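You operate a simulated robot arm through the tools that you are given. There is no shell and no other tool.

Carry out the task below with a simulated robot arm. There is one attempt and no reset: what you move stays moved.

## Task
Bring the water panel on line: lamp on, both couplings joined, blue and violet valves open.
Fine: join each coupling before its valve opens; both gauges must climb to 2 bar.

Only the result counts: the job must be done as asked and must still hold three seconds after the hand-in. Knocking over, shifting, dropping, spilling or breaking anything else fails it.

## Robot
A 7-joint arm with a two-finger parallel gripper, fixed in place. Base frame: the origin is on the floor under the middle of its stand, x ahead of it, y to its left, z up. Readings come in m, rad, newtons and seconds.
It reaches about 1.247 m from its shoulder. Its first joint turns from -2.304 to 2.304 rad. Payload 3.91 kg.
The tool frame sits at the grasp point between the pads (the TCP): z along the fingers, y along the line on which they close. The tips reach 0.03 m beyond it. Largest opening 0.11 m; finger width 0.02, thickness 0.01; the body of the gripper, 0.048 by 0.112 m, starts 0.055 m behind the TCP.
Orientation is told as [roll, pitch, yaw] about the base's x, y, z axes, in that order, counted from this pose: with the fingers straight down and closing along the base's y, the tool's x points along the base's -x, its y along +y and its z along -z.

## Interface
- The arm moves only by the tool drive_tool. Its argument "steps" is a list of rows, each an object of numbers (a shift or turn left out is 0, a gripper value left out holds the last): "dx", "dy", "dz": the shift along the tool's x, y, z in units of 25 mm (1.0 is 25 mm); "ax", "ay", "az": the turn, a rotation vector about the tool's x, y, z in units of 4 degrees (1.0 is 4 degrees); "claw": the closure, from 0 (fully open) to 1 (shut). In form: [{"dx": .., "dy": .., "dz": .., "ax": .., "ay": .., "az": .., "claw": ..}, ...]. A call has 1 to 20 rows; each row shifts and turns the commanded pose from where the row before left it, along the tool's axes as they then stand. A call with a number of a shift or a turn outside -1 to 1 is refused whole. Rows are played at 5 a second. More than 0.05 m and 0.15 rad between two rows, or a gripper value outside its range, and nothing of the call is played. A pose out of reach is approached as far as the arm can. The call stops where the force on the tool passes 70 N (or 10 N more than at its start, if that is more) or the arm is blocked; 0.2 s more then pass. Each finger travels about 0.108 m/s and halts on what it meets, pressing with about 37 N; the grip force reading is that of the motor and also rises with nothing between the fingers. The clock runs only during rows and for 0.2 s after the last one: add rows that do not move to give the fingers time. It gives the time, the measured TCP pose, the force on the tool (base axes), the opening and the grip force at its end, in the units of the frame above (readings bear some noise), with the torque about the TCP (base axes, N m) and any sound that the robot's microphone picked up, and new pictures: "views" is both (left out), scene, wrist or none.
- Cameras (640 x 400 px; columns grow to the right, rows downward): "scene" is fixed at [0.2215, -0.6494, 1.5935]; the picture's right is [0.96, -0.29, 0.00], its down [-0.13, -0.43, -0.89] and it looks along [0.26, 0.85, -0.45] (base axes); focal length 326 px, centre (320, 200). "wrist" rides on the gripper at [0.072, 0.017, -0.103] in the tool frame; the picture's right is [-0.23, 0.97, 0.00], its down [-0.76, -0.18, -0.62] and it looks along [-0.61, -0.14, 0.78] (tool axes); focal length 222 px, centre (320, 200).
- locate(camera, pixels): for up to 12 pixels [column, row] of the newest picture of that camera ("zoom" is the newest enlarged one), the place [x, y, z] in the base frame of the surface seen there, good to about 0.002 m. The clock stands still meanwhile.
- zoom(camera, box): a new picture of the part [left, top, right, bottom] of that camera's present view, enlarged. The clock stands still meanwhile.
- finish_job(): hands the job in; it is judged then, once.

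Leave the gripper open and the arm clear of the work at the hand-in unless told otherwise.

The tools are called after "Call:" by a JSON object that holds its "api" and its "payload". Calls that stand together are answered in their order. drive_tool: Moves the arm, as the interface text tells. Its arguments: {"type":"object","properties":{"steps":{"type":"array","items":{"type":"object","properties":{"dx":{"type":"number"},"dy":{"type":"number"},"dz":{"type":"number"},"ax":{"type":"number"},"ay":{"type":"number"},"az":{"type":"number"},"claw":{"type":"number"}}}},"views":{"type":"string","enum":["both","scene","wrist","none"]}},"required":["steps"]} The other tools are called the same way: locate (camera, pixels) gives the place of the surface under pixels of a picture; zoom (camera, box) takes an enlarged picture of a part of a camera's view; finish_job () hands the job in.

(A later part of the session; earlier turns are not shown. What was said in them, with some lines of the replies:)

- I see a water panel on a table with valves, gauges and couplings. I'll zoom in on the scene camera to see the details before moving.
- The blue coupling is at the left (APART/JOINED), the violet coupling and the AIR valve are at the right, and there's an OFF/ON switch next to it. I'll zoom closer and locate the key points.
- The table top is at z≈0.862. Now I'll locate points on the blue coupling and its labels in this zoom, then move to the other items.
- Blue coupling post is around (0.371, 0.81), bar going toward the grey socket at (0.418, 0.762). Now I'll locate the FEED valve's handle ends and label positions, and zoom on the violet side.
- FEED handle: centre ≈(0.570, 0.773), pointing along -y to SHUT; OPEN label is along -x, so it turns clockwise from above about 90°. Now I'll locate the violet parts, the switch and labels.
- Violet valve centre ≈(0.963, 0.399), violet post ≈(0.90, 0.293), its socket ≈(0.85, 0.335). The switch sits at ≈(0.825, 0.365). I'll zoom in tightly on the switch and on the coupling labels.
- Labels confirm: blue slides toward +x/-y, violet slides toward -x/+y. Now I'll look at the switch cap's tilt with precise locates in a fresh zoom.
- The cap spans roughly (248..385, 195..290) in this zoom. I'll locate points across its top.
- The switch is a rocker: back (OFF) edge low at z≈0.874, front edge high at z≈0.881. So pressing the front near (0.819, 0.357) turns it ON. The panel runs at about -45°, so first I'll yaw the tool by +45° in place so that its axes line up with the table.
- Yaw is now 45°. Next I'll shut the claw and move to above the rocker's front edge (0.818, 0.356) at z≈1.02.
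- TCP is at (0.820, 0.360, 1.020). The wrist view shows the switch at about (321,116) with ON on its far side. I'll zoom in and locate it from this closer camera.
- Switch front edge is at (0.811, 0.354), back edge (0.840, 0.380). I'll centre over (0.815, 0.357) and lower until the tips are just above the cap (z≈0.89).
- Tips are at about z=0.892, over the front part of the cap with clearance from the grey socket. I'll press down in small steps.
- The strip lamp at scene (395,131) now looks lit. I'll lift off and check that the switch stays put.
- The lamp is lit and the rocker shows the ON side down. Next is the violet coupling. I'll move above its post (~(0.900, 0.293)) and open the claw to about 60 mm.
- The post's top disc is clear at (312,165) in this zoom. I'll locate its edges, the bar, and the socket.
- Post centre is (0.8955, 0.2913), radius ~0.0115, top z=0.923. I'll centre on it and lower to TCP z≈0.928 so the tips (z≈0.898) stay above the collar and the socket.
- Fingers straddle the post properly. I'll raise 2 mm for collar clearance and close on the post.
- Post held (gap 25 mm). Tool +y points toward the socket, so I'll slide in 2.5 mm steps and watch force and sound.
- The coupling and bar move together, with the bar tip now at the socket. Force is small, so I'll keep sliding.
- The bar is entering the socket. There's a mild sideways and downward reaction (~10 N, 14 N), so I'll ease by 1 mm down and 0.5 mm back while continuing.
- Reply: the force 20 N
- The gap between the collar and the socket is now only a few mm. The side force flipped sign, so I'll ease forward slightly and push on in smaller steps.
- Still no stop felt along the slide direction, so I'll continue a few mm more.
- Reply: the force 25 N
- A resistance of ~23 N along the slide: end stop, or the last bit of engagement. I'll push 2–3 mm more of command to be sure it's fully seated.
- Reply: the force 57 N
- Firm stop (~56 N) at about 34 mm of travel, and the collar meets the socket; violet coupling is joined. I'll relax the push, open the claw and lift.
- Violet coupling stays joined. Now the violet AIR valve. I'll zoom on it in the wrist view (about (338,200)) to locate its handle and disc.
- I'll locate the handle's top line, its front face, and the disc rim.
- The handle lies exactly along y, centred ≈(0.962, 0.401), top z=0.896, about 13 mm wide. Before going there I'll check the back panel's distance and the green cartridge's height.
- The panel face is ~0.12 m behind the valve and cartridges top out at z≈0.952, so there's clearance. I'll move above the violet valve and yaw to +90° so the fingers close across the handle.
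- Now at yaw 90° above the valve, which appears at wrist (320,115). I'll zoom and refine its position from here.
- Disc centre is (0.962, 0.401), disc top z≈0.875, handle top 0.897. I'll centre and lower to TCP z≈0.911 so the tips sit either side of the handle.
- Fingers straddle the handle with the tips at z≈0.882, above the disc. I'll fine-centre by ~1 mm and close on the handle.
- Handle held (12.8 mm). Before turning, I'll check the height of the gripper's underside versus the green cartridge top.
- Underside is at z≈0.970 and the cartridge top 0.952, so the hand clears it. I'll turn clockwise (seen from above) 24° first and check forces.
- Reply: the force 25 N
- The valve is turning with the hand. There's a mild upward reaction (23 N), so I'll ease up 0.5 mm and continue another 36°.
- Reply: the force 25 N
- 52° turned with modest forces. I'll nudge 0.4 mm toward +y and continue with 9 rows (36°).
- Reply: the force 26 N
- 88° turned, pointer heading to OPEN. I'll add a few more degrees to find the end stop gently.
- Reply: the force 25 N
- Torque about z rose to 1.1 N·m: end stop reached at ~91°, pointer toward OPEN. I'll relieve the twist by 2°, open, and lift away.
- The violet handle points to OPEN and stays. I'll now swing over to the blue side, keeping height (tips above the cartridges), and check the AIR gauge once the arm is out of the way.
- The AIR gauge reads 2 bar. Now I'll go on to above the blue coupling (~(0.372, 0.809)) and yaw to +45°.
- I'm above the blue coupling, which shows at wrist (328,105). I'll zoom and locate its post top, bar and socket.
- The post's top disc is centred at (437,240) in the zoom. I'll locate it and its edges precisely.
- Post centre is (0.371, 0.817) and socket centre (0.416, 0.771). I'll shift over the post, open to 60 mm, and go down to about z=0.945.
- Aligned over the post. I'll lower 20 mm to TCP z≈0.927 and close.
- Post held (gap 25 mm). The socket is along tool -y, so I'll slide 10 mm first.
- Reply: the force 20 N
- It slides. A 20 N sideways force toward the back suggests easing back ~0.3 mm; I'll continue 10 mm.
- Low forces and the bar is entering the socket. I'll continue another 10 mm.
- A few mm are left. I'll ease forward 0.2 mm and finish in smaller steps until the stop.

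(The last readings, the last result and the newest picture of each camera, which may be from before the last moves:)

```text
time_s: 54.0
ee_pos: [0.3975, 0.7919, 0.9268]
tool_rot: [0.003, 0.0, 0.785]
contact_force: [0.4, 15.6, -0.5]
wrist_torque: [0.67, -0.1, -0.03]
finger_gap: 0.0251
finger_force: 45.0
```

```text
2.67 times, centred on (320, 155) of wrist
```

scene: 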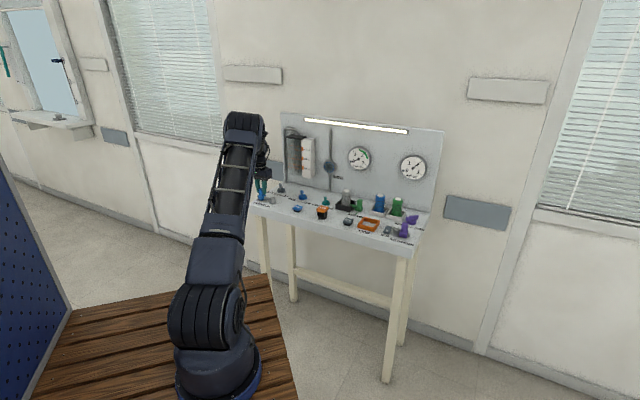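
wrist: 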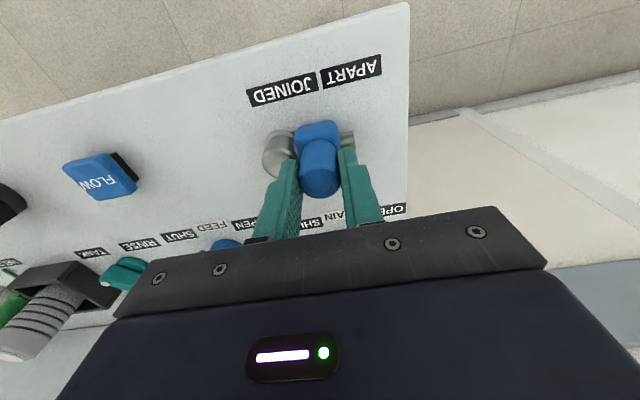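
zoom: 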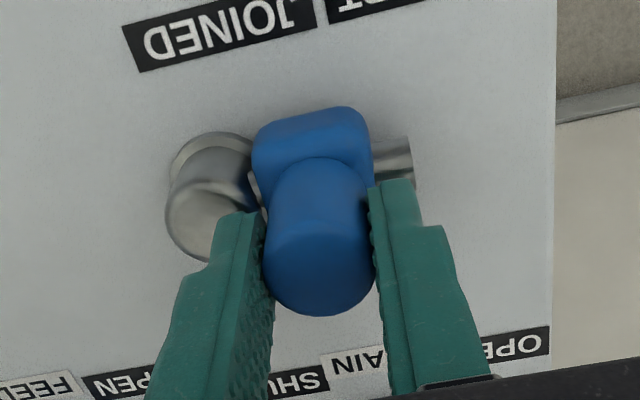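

Resistance along the slide starts (~11 N). I'll push a little more to seat it.

Call:
{"api": "drive_tool", "payload": {"steps": [{"dy": -0.05}, {"dy": -0.05}, {}], "views": "wrist"}}

Call:
{"api": "zoom", "payload": {"camera": "wrist", "box": [200, 80, 440, 230]}}

```text
time_s: 54.8
ee_pos: [0.3969, 0.7913, 0.9255]
tool_rot: [0.002, -0.001, 0.786]
contact_force: [-9.0, 52.6, -9.0]
wrist_torque: [1.86, -0.12, -0.24]
finger_gap: 0.0255
finger_force: 44.7
```

wrist: 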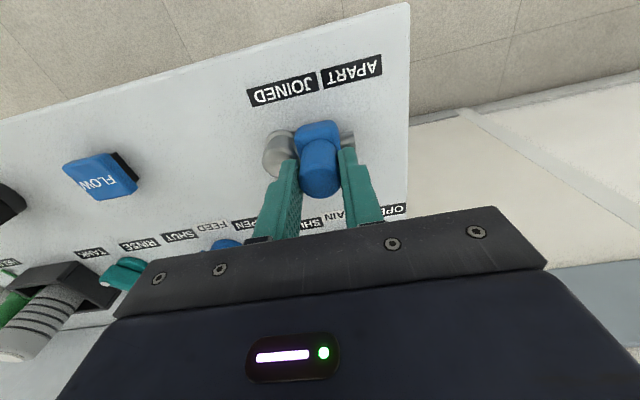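

```text
2.67 times, centred on (320, 155) of wrist
```

zoom: 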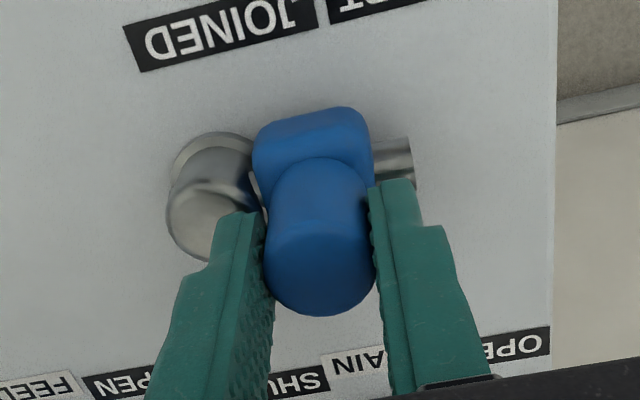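

Firm stop (~45 N) after ~35 mm; the blue coupling is joined, matching the violet travel. I'll relax by 2 mm, open, and lift.

Call:
{"api": "drive_tool", "payload": {"steps": [{"dy": 0.08}, {"claw": 0.6}, {}, {"dz": -0.5}, {"dz": -0.8}, {"dz": -0.8}, {"dz": -0.8}, {"dz": -0.8}, {}], "views": "both"}}

Call:
{"api": "zoom", "payload": {"camera": "wrist", "box": [200, 60, 400, 185]}}

Call:
{"api": "zoom", "payload": {"camera": "scene", "box": [244, 175, 308, 215]}}

```text
time_s: 56.8
ee_pos: [0.3948, 0.793, 1.0197]
tool_rot: [-0.001, -0.001, 0.786]
contact_force: [-0.4, -0.3, 0.3]
wrist_torque: [0.02, 0.0, -0.03]
finger_gap: 0.0437
finger_force: 0.1
```

scene: 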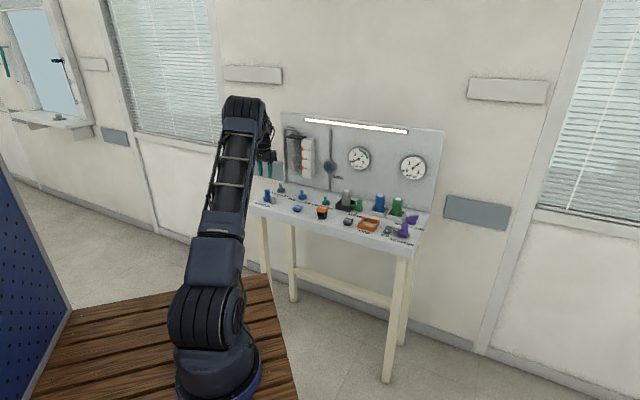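
wrist: 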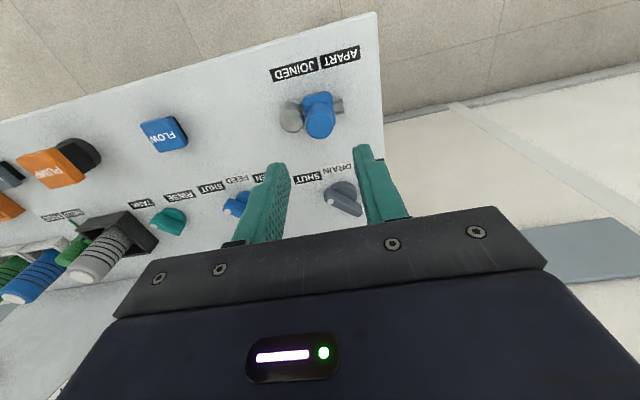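

```text
3.20 times, centred on (300, 122) of wrist
```

zoom: 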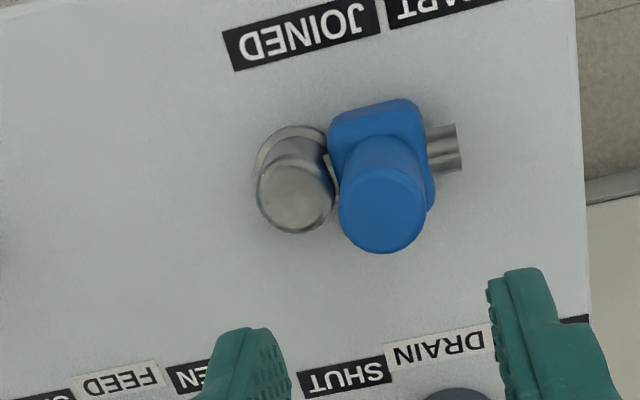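

```text
10.00 times, centred on (276, 195) of scene
```

zoom: 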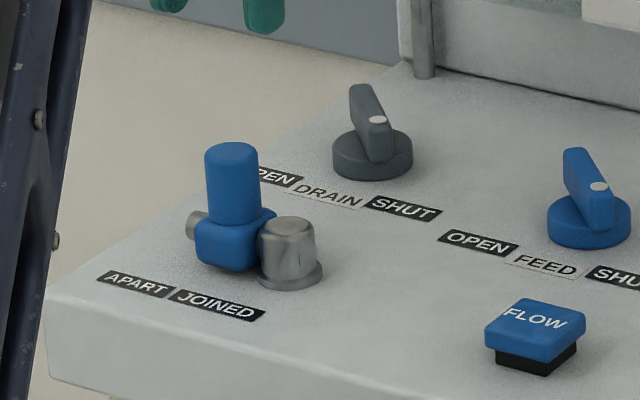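

Blue coupling is joined. Next the FEED valve at ≈(0.570, 0.773). First I'll check how far the level vessel and white box behind it protrude.

Call:
{"api": "zoom", "payload": {"camera": "scene", "box": [270, 115, 350, 215]}}

Call:
{"api": "locate", "payload": {"camera": "scene", "pixels": [[307, 150], [307, 170], [303, 160], [312, 160], [292, 160], [330, 166], [331, 140], [300, 140], [303, 196], [325, 201], [281, 188]]}}

```text
4.00 times, centred on (310, 165) of scene
```

zoom: 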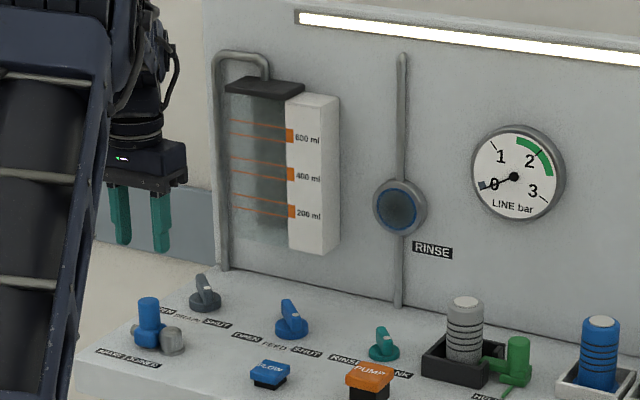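

```text
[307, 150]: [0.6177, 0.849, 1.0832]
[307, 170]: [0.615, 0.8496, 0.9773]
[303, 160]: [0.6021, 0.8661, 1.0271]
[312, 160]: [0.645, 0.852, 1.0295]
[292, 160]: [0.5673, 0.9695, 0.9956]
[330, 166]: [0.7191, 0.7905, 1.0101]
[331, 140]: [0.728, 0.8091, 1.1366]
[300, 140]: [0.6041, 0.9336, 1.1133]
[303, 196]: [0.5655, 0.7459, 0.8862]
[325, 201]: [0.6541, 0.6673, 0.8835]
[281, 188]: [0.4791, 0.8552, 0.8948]
```

The white box face is ~88 mm behind the FEED valve; the wrist's radius is about 50–60 mm, so it fits, but I'll approach in stages. First I'll go to a point 20 mm in front of the valve at z≈1.02.

Call:
{"api": "drive_tool", "payload": {"steps": [{"dx": -0.598, "dy": -0.92, "claw": 0.5}, {"dx": -0.598, "dy": -0.92}, {"dx": -0.598, "dy": -0.92}, {"dx": -0.598, "dy": -0.92}, {"dx": -0.598, "dy": -0.92}, {"dx": -0.598, "dy": -0.92}, {}], "views": "both"}}

Call:
{"api": "zoom", "payload": {"camera": "scene", "box": [260, 95, 356, 215]}}

Call:
{"api": "zoom", "payload": {"camera": "wrist", "box": [240, 80, 400, 220]}}

```text
time_s: 58.4
ee_pos: [0.5589, 0.7568, 1.0184]
tool_rot: [0.0, -0.001, 0.786]
contact_force: [1.1, 0.3, 0.4]
wrist_torque: [-0.01, -0.01, 0.02]
finger_gap: 0.055
finger_force: 0.2
```

scene: 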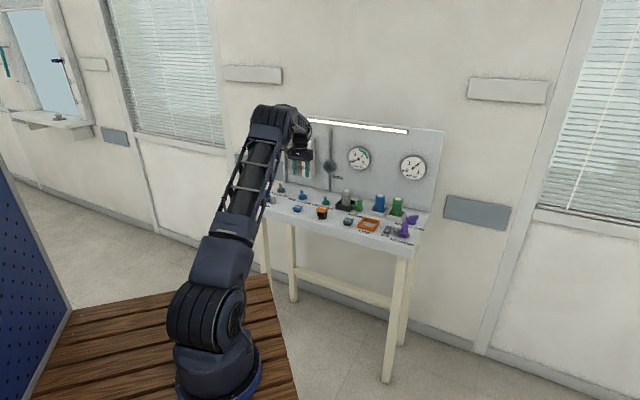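
wrist: 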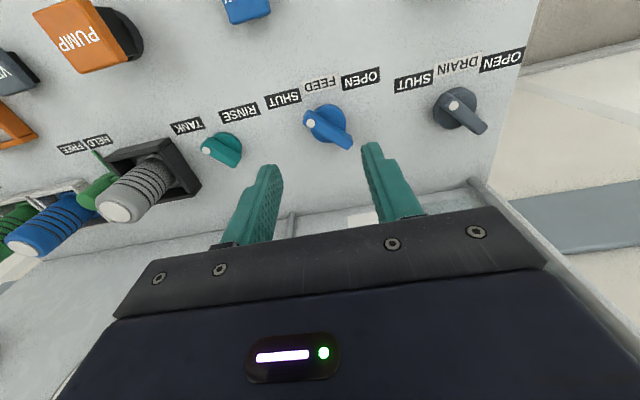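

```text
3.33 times, centred on (308, 155) of scene
```

zoom: 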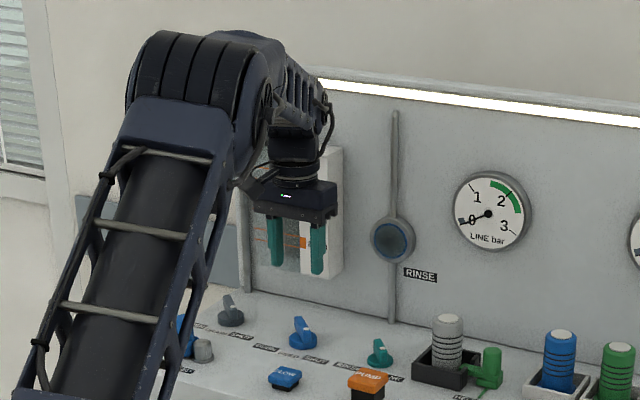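

```text
2.86 times, centred on (320, 150) of wrist
```

zoom: 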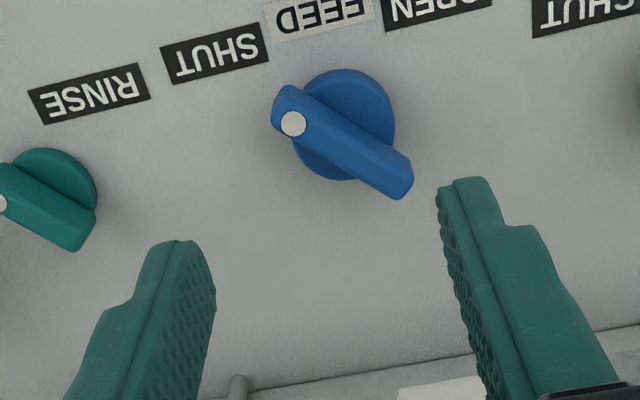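

Clear view of the FEED valve at (340,130) in the zoom. I'll locate its handle and disc precisely.

Call:
{"api": "locate", "payload": {"camera": "zoom", "pixels": [[293, 124], [320, 138], [345, 155], [370, 170], [398, 185], [290, 95], [410, 170], [340, 75], [390, 115], [320, 172], [305, 155]]}}

```text
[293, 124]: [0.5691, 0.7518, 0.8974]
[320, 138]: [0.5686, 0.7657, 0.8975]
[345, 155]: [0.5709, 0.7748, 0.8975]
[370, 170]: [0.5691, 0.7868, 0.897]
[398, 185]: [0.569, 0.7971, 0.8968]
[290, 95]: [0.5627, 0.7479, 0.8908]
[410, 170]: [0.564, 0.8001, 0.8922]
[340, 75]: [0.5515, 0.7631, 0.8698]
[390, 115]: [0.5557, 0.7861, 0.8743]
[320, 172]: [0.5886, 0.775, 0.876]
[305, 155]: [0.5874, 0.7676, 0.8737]
```

Handle is along y, centred at (0.5695, 0.7715). I'll yaw to +90° first, then shift onto the axis slowly.

Call:
{"api": "drive_tool", "payload": {"steps": [{"az": -1}, {"az": -1}, {"az": -1}, {"az": -1}, {"az": -1}, {"az": -1}, {"az": -1}, {"az": -1}, {"az": -1}, {"az": -1}, {"az": -1}, {"az": -0.25}, {"dx": -0.294, "dy": -0.212}, {"dx": -0.294, "dy": -0.212}, {}], "views": "both"}}

Call:
{"api": "zoom", "payload": {"camera": "scene", "box": [260, 95, 356, 215]}}

Call:
{"api": "zoom", "payload": {"camera": "wrist", "box": [240, 60, 400, 200]}}

```text
time_s: 61.6
ee_pos: [0.5679, 0.7711, 1.0184]
tool_rot: [0.0, 0.001, 1.57]
contact_force: [-0.3, -0.5, -0.7]
wrist_torque: [-0.02, 0.0, -0.01]
finger_gap: 0.0552
finger_force: 0.1
```

scene: 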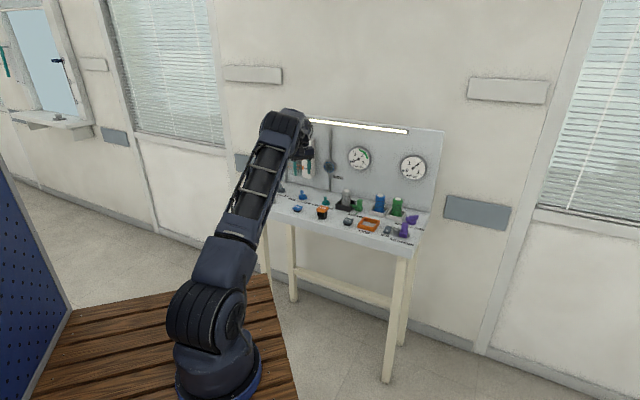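
wrist: 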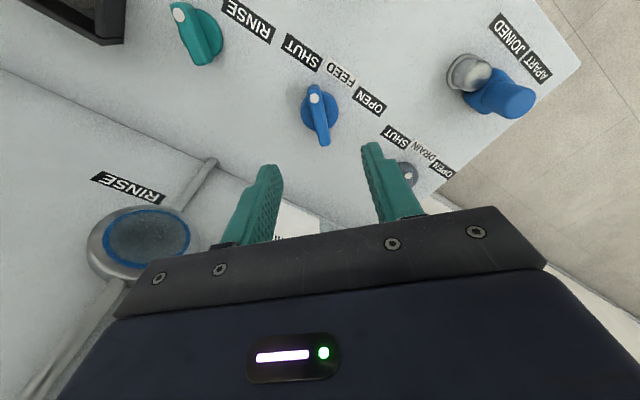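

```text
3.33 times, centred on (308, 155) of scene
```

zoom: 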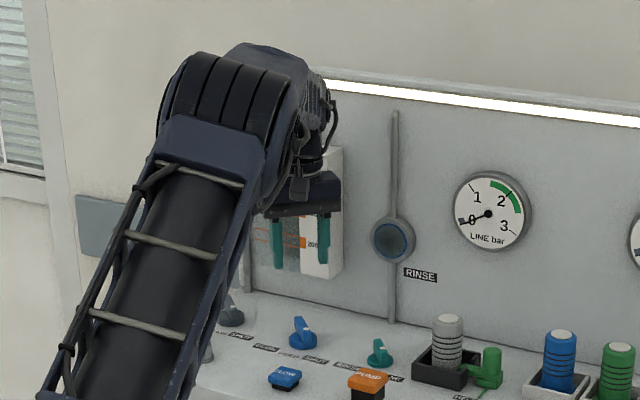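

```text
2.86 times, centred on (320, 130) of wrist
```

zoom: 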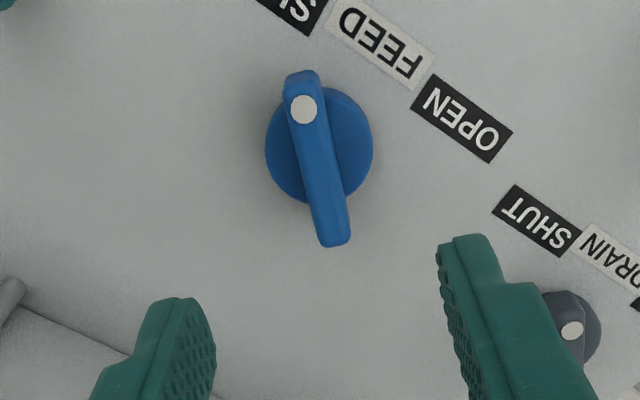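

Now at (0.568, 0.771) above the valve. I'll refine the valve position from this view.

Call:
{"api": "locate", "payload": {"camera": "zoom", "pixels": [[303, 109], [310, 140], [320, 175], [330, 210], [335, 235], [272, 150], [368, 140], [300, 80]]}}

```text
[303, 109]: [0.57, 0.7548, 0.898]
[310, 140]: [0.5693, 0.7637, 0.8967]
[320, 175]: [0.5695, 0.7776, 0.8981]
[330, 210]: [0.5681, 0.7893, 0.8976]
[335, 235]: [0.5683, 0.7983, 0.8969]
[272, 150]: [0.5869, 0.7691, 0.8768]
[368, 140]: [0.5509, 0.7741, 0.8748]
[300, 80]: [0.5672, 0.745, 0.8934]
```

Valve centre ≈(0.569, 0.772). I'll make a 1 mm correction and lower to TCP z≈0.911.

Call:
{"api": "drive_tool", "payload": {"steps": [{"dx": -0.045, "dy": -0.04, "dz": 0.6}, {"dz": 0.8}, {"dz": 0.8}, {"dz": 0.8}, {"dz": 0.8}, {"dz": 0.48}, {}], "views": "both"}}

Call:
{"api": "zoom", "payload": {"camera": "wrist", "box": [200, 80, 440, 230]}}

Call:
{"api": "zoom", "payload": {"camera": "scene", "box": [260, 110, 356, 215]}}

```text
time_s: 63.2
ee_pos: [0.5692, 0.774, 0.9108]
tool_rot: [0.0, 0.0, 1.569]
contact_force: [-0.9, -0.4, 0.8]
wrist_torque: [0.0, -0.01, 0.02]
finger_gap: 0.0549
finger_force: 0.1
```

scene: 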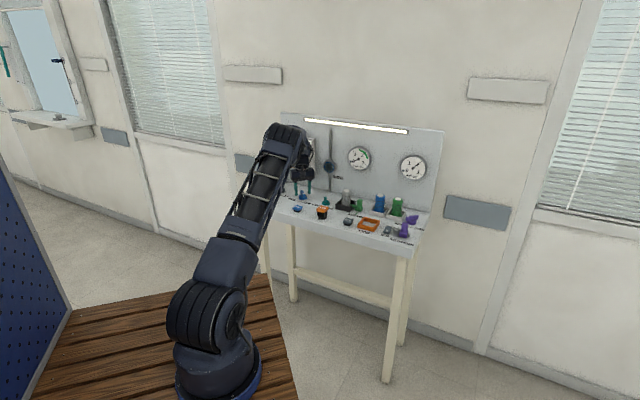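
wrist: 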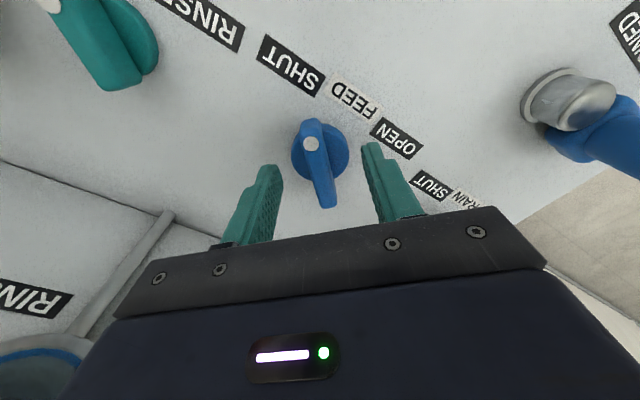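

```text
2.67 times, centred on (320, 155) of wrist
```

zoom: 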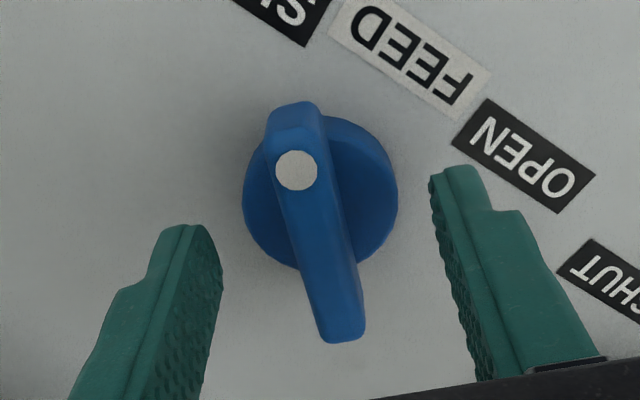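

```text
3.81 times, centred on (308, 162) of scene
```

zoom: 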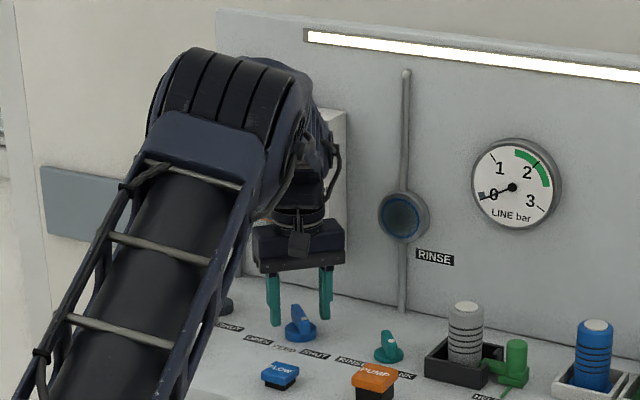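

The picture matches the violet pre-grip picture, with the handle centred. I'll close on it.

Call:
{"api": "drive_tool", "payload": {"steps": [{"claw": 1}, {}, {}, {}], "views": "wrist"}}

Call:
{"api": "zoom", "payload": {"camera": "wrist", "box": [200, 80, 440, 230]}}

```text
time_s: 64.2
ee_pos: [0.5707, 0.7742, 0.9109]
tool_rot: [-0.001, -0.001, 1.571]
contact_force: [-0.3, -0.5, -1.9]
wrist_torque: [0.18, -0.05, 0.01]
finger_gap: 0.0128
finger_force: 45.2
```

wrist: 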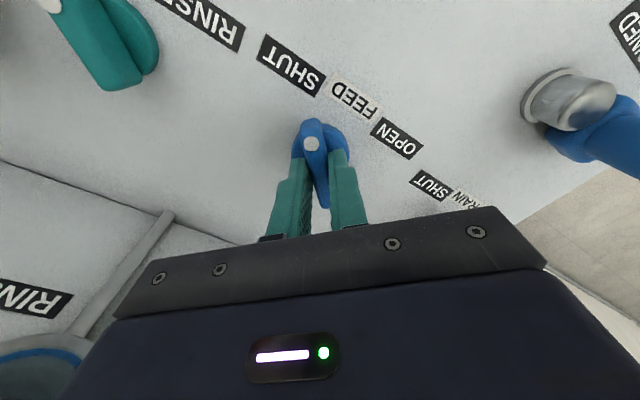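

```text
2.67 times, centred on (320, 155) of wrist
```

zoom: 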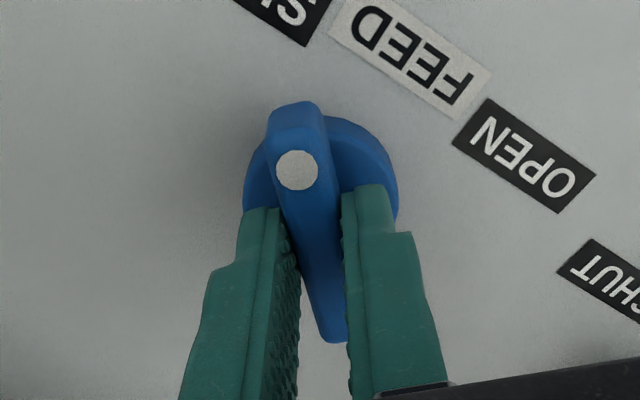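

Handle held (12.8 mm) with near-zero forces. I'll turn clockwise 28° first.

Call:
{"api": "drive_tool", "payload": {"steps": [{"az": 1}, {"az": 1}, {"az": 1}, {"az": 1}, {"az": 1}, {"az": 1}, {"az": 1}, {}], "views": "both"}}

Call:
{"api": "zoom", "payload": {"camera": "scene", "box": [260, 110, 356, 215]}}

```text
time_s: 66.0
ee_pos: [0.5684, 0.773, 0.9097]
tool_rot: [0.001, -0.001, 1.082]
contact_force: [-3.5, 32.8, -2.3]
wrist_torque: [1.51, -0.33, 0.0]
finger_gap: 0.0128
finger_force: 44.9
```

scene: 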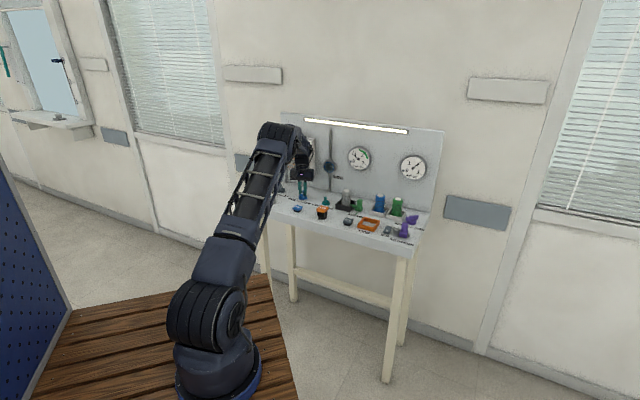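
wrist: 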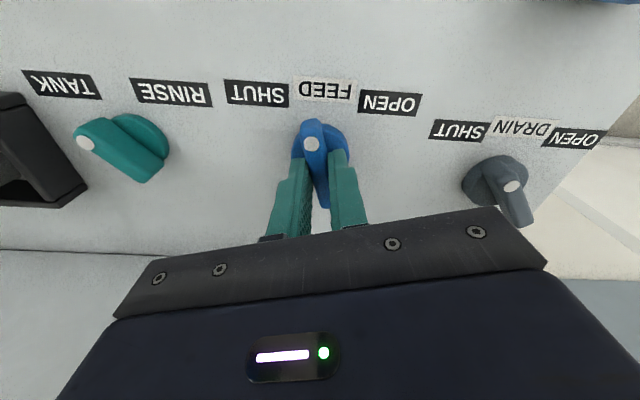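

```text
3.81 times, centred on (308, 162) of scene
```

zoom: 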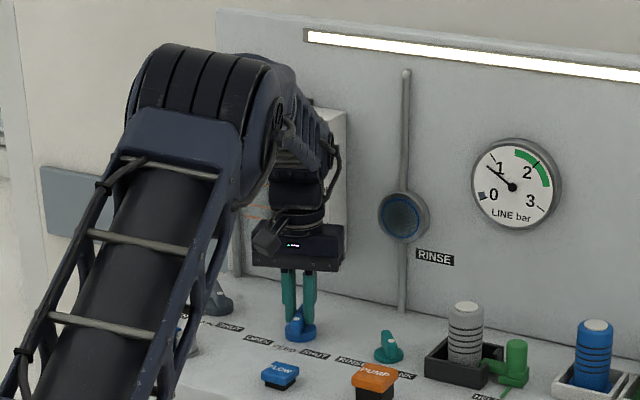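

LINE gauge is rising (≈0.9). A 33 N side force in +y suggests easing ~0.5 mm that way; I'll continue the turn 32° more.

Call:
{"api": "drive_tool", "payload": {"steps": [{"az": 1, "dx": -0.018, "dy": 0.009}, {"az": 1}, {"az": 1}, {"az": 1}, {"az": 1}, {"az": 1}, {"az": 1}, {"az": 1}, {}], "views": "both"}}

Call:
{"api": "zoom", "payload": {"camera": "scene", "box": [260, 110, 356, 215]}}

```text
time_s: 68.0
ee_pos: [0.5684, 0.774, 0.9098]
tool_rot: [0.0, -0.001, 0.524]
contact_force: [-20.4, 29.1, -7.3]
wrist_torque: [0.5, 0.7, 0.03]
finger_gap: 0.0133
finger_force: 45.3
```

scene: 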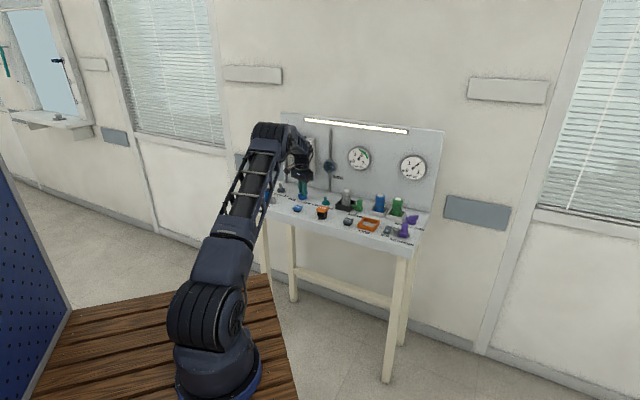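
wrist: 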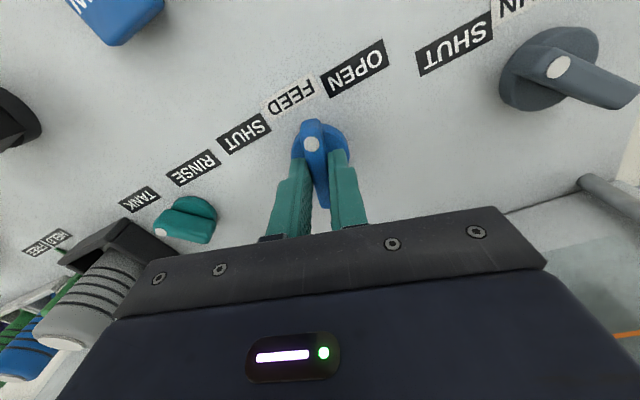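

```text
3.81 times, centred on (308, 162) of scene
```

zoom: 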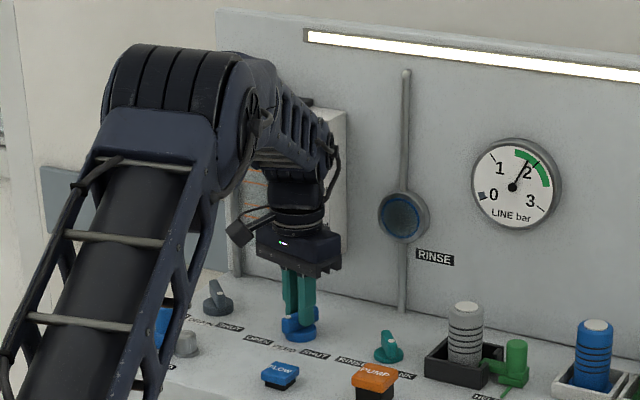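

LINE is near 2. Side force is ~36 N along tool +y, so I'll shift 0.5 mm that way and turn 28° more.

Call:
{"api": "drive_tool", "payload": {"steps": [{"az": 1, "dy": 0.025}, {"az": 1}, {"az": 1}, {"az": 1}, {"az": 1}, {"az": 1}, {"az": 1}, {}], "views": "both"}}

Call:
{"api": "zoom", "payload": {"camera": "scene", "box": [260, 110, 356, 215]}}

```text
time_s: 69.8
ee_pos: [0.5681, 0.7747, 0.9113]
tool_rot: [-0.002, -0.001, 0.036]
contact_force: [-21.1, 20.4, -18.9]
wrist_torque: [0.59, 0.31, 0.02]
finger_gap: 0.0131
finger_force: 45.2
```

scene: 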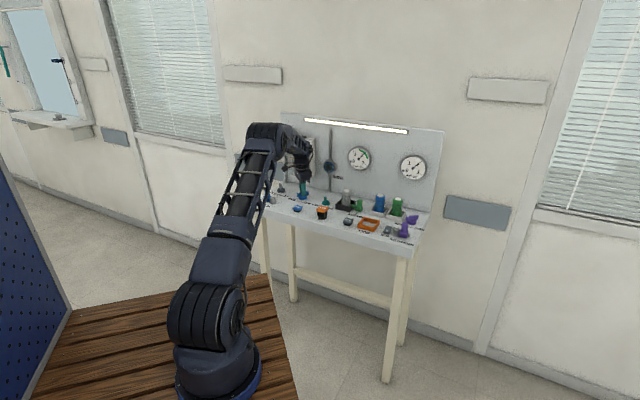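
wrist: 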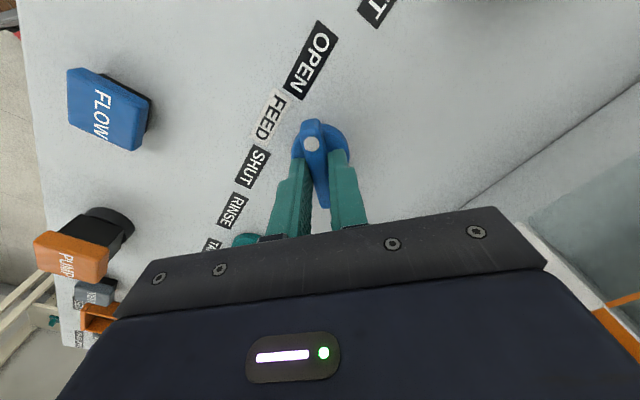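

```text
3.81 times, centred on (308, 162) of scene
```

zoom: 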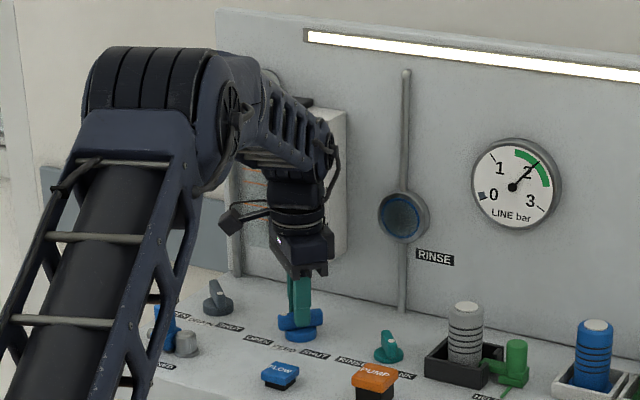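

Needle is at ~2 in the green band. I'll make the last few degrees to the stop with a small easing of the side force.

Call:
{"api": "drive_tool", "payload": {"steps": [{"az": 0.5, "dx": 0.015, "dy": 0.012, "dz": 0.01}, {"az": 0.5}, {}], "views": "wrist"}}

Call:
{"api": "zoom", "payload": {"camera": "wrist", "box": [200, 20, 440, 230]}}

```text
time_s: 70.6
ee_pos: [0.5691, 0.7742, 0.9103]
tool_rot: [-0.001, 0.001, -0.035]
contact_force: [-23.0, -2.3, -8.9]
wrist_torque: [0.27, 0.54, 0.98]
finger_gap: 0.0132
finger_force: 44.8
```

wrist: 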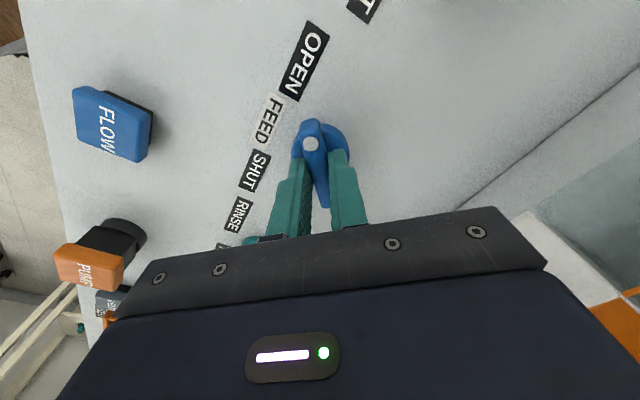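

```text
1.90 times, centred on (320, 125) of wrist
```

zoom: 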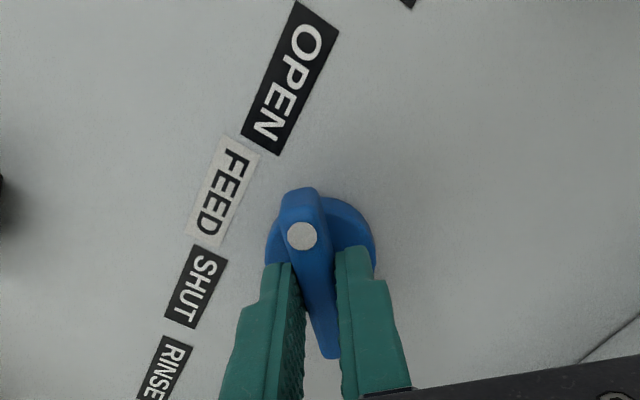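

End stop reached (≈1 N·m). I'll relieve the twist by 2°, open, and lift straight up.

Call:
{"api": "drive_tool", "payload": {"steps": [{"az": -0.5}, {"claw": 0.6}, {}, {}, {"dz": -0.5}, {"dz": -0.8}, {"dz": -0.8}, {"dz": -0.8}, {"dz": -0.8}, {"dz": -0.8}, {}], "views": "both"}}

Call:
{"api": "zoom", "payload": {"camera": "wrist", "box": [200, 20, 440, 170]}}

Call:
{"api": "zoom", "payload": {"camera": "scene", "box": [340, 130, 440, 240]}}

```text
time_s: 73.0
ee_pos: [0.5677, 0.7747, 1.0237]
tool_rot: [0.0, 0.0, 0.001]
contact_force: [-0.2, 0.1, 0.0]
wrist_torque: [0.0, 0.01, -0.01]
finger_gap: 0.044
finger_force: 0.1
```

scene: 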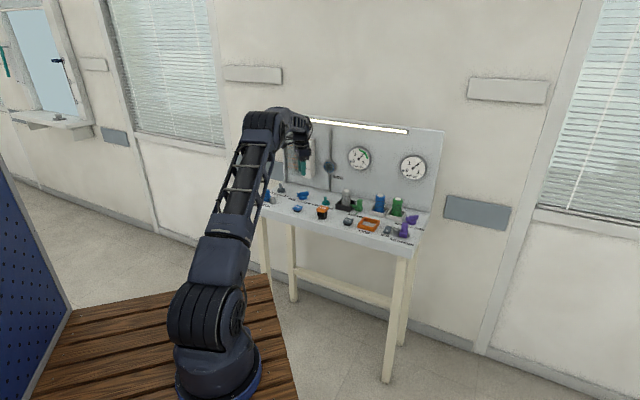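
wrist: 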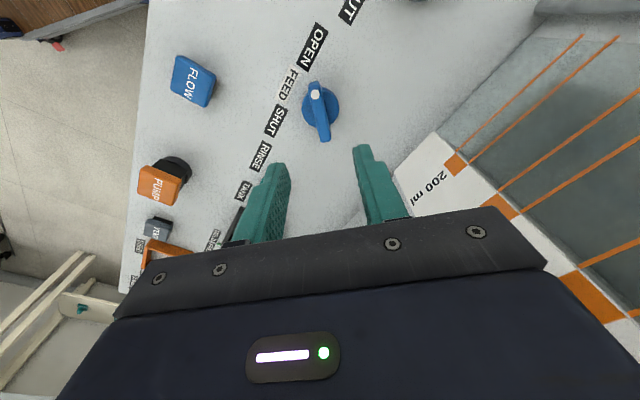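

```text
2.67 times, centred on (320, 95) of wrist
```

zoom: 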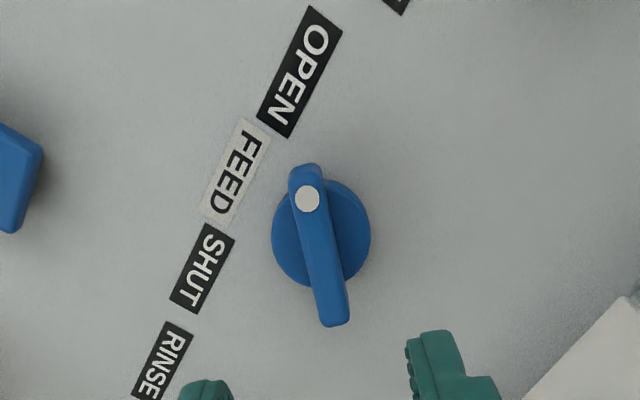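

```text
3.64 times, centred on (390, 185) of scene
```

zoom: 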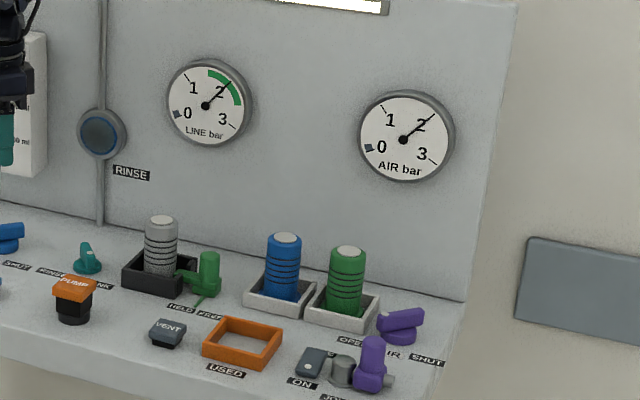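

Both gauges read 2 bar and the FEED handle points to OPEN. I'll retreat up and back toward the start pose with the gripper fully open.

Call:
{"api": "drive_tool", "payload": {"steps": [{"dz": -0.6, "dx": 0.3, "claw": 0}, {"dz": -0.6, "dx": 0.3, "dy": -0.3}, {"dz": -0.6, "dx": 0.3, "dy": -1}, {"dz": -0.6, "dx": 0.3, "dy": -1}, {"dz": -0.6, "dx": 0.3, "dy": -1}, {"dz": -0.6, "dx": 0.3, "dy": -1}, {"dz": -0.6, "dx": 0.3, "dy": -1}, {"dz": -0.6, "dx": 0.3, "dy": -1}, {"dz": -0.6, "dx": 0.3, "dy": -1}, {"dz": -0.6, "dx": 0.3, "dy": -1}, {"dz": -0.6, "dx": 0.3, "dy": -1}, {"dz": -0.6, "dx": 0.3, "dy": -1}, {"dz": -0.6, "dx": 0.3, "dy": -1}, {"dz": -0.6, "dy": -1}, {"dy": -1}, {"dy": -1}, {"dy": -1}, {"dy": -1}, {"dy": -1}, {}], "views": "both"}}

Call:
{"api": "zoom", "payload": {"camera": "scene", "box": [250, 180, 340, 236]}}

Call:
{"api": "zoom", "payload": {"camera": "scene", "box": [330, 110, 450, 240]}}

```text
time_s: 77.2
ee_pos: [0.4725, 0.3423, 1.2361]
tool_rot: [-0.001, -0.001, -0.001]
contact_force: [0.3, 0.4, 0.4]
wrist_torque: [0.0, -0.01, 0.0]
finger_gap: 0.1097
finger_force: 0.1
```

scene: 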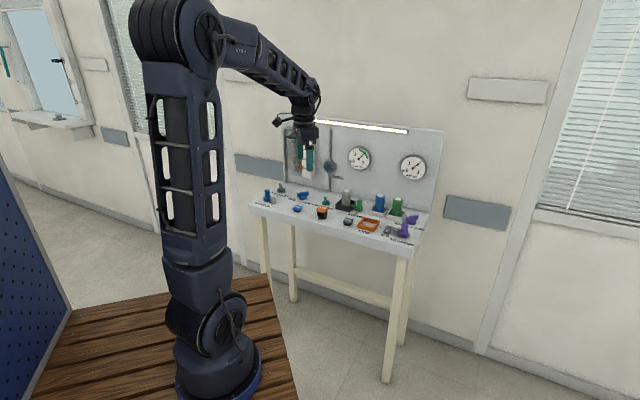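
wrist: 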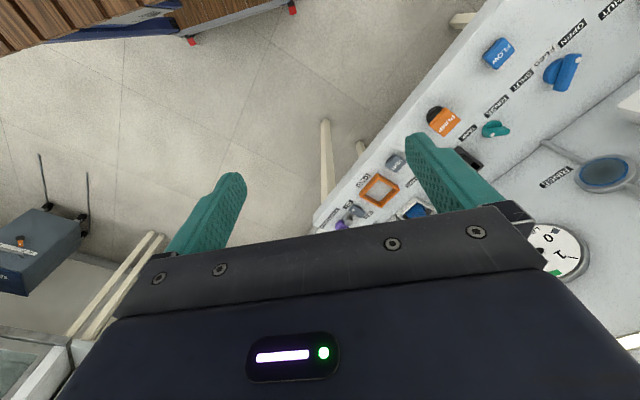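

```text
7.11 times, centred on (295, 208) of scene
```

zoom: 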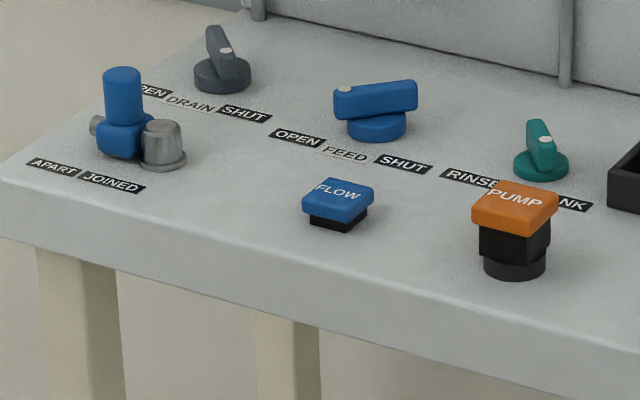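

```text
3.08 times, centred on (390, 175) of scene
```

zoom: 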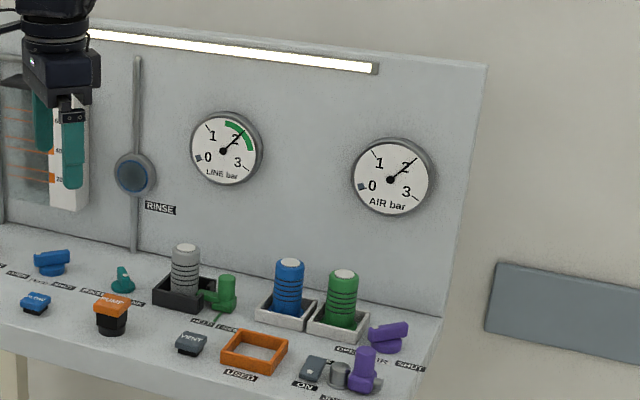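

Lamp lit, both couplings joined, both valves open, both gauges at 2 bar, arm clear. I'll idle 3 s to verify it holds.

Call:
{"api": "drive_tool", "payload": {"steps": [{}, {}, {}, {}, {}, {}, {}, {}, {}, {}, {}, {}, {}, {}, {}], "views": "scene"}}

Call:
{"api": "zoom", "payload": {"camera": "scene", "box": [330, 110, 450, 240]}}

```text
time_s: 80.4
ee_pos: [0.4738, 0.3434, 1.2343]
tool_rot: [0.0, 0.0, 0.0]
contact_force: [0.4, -0.3, 0.1]
wrist_torque: [-0.04, -0.02, -0.01]
finger_gap: 0.1099
finger_force: 0.0
```

scene: 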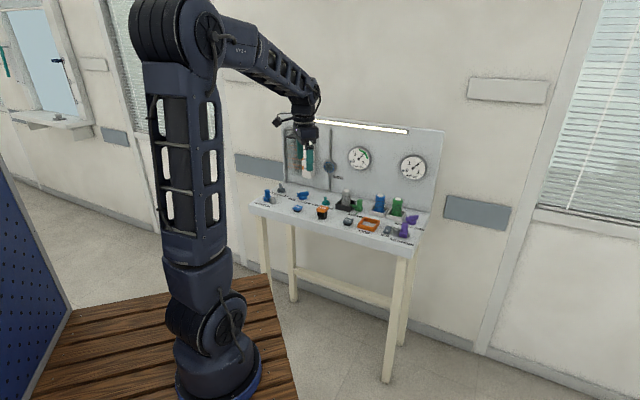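

```text
3.08 times, centred on (390, 175) of scene
```

zoom: 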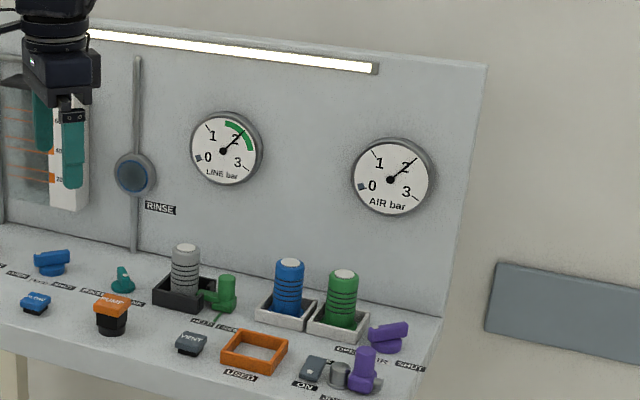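

Everything holds: both gauges steady at 2 bar, lamp lit, gripper open and clear. Handing the job in.

Call:
{"api": "finish_job", "payload": {}}

```text
The job is handed in.
```

The water panel is on line and I've handed the job in. The result of the judging wasn't shown to me.

- **Lamp:** the switch is set to ON and the strip lamp is lit.
- **Couplings:** both the violet and the blue coupling are pushed in to their stops and read as joined.
- **Valves:** the violet AIR valve and the blue FEED valve are turned to OPEN, each after its own coupling was joined.
- **Gauges:** LINE and AIR both climbed to 2 bar. They were still steady there after a further 3 seconds of waiting before the hand-in.

I saw nothing else moved or knocked. The arm ended clear of the panel with the gripper fully open.
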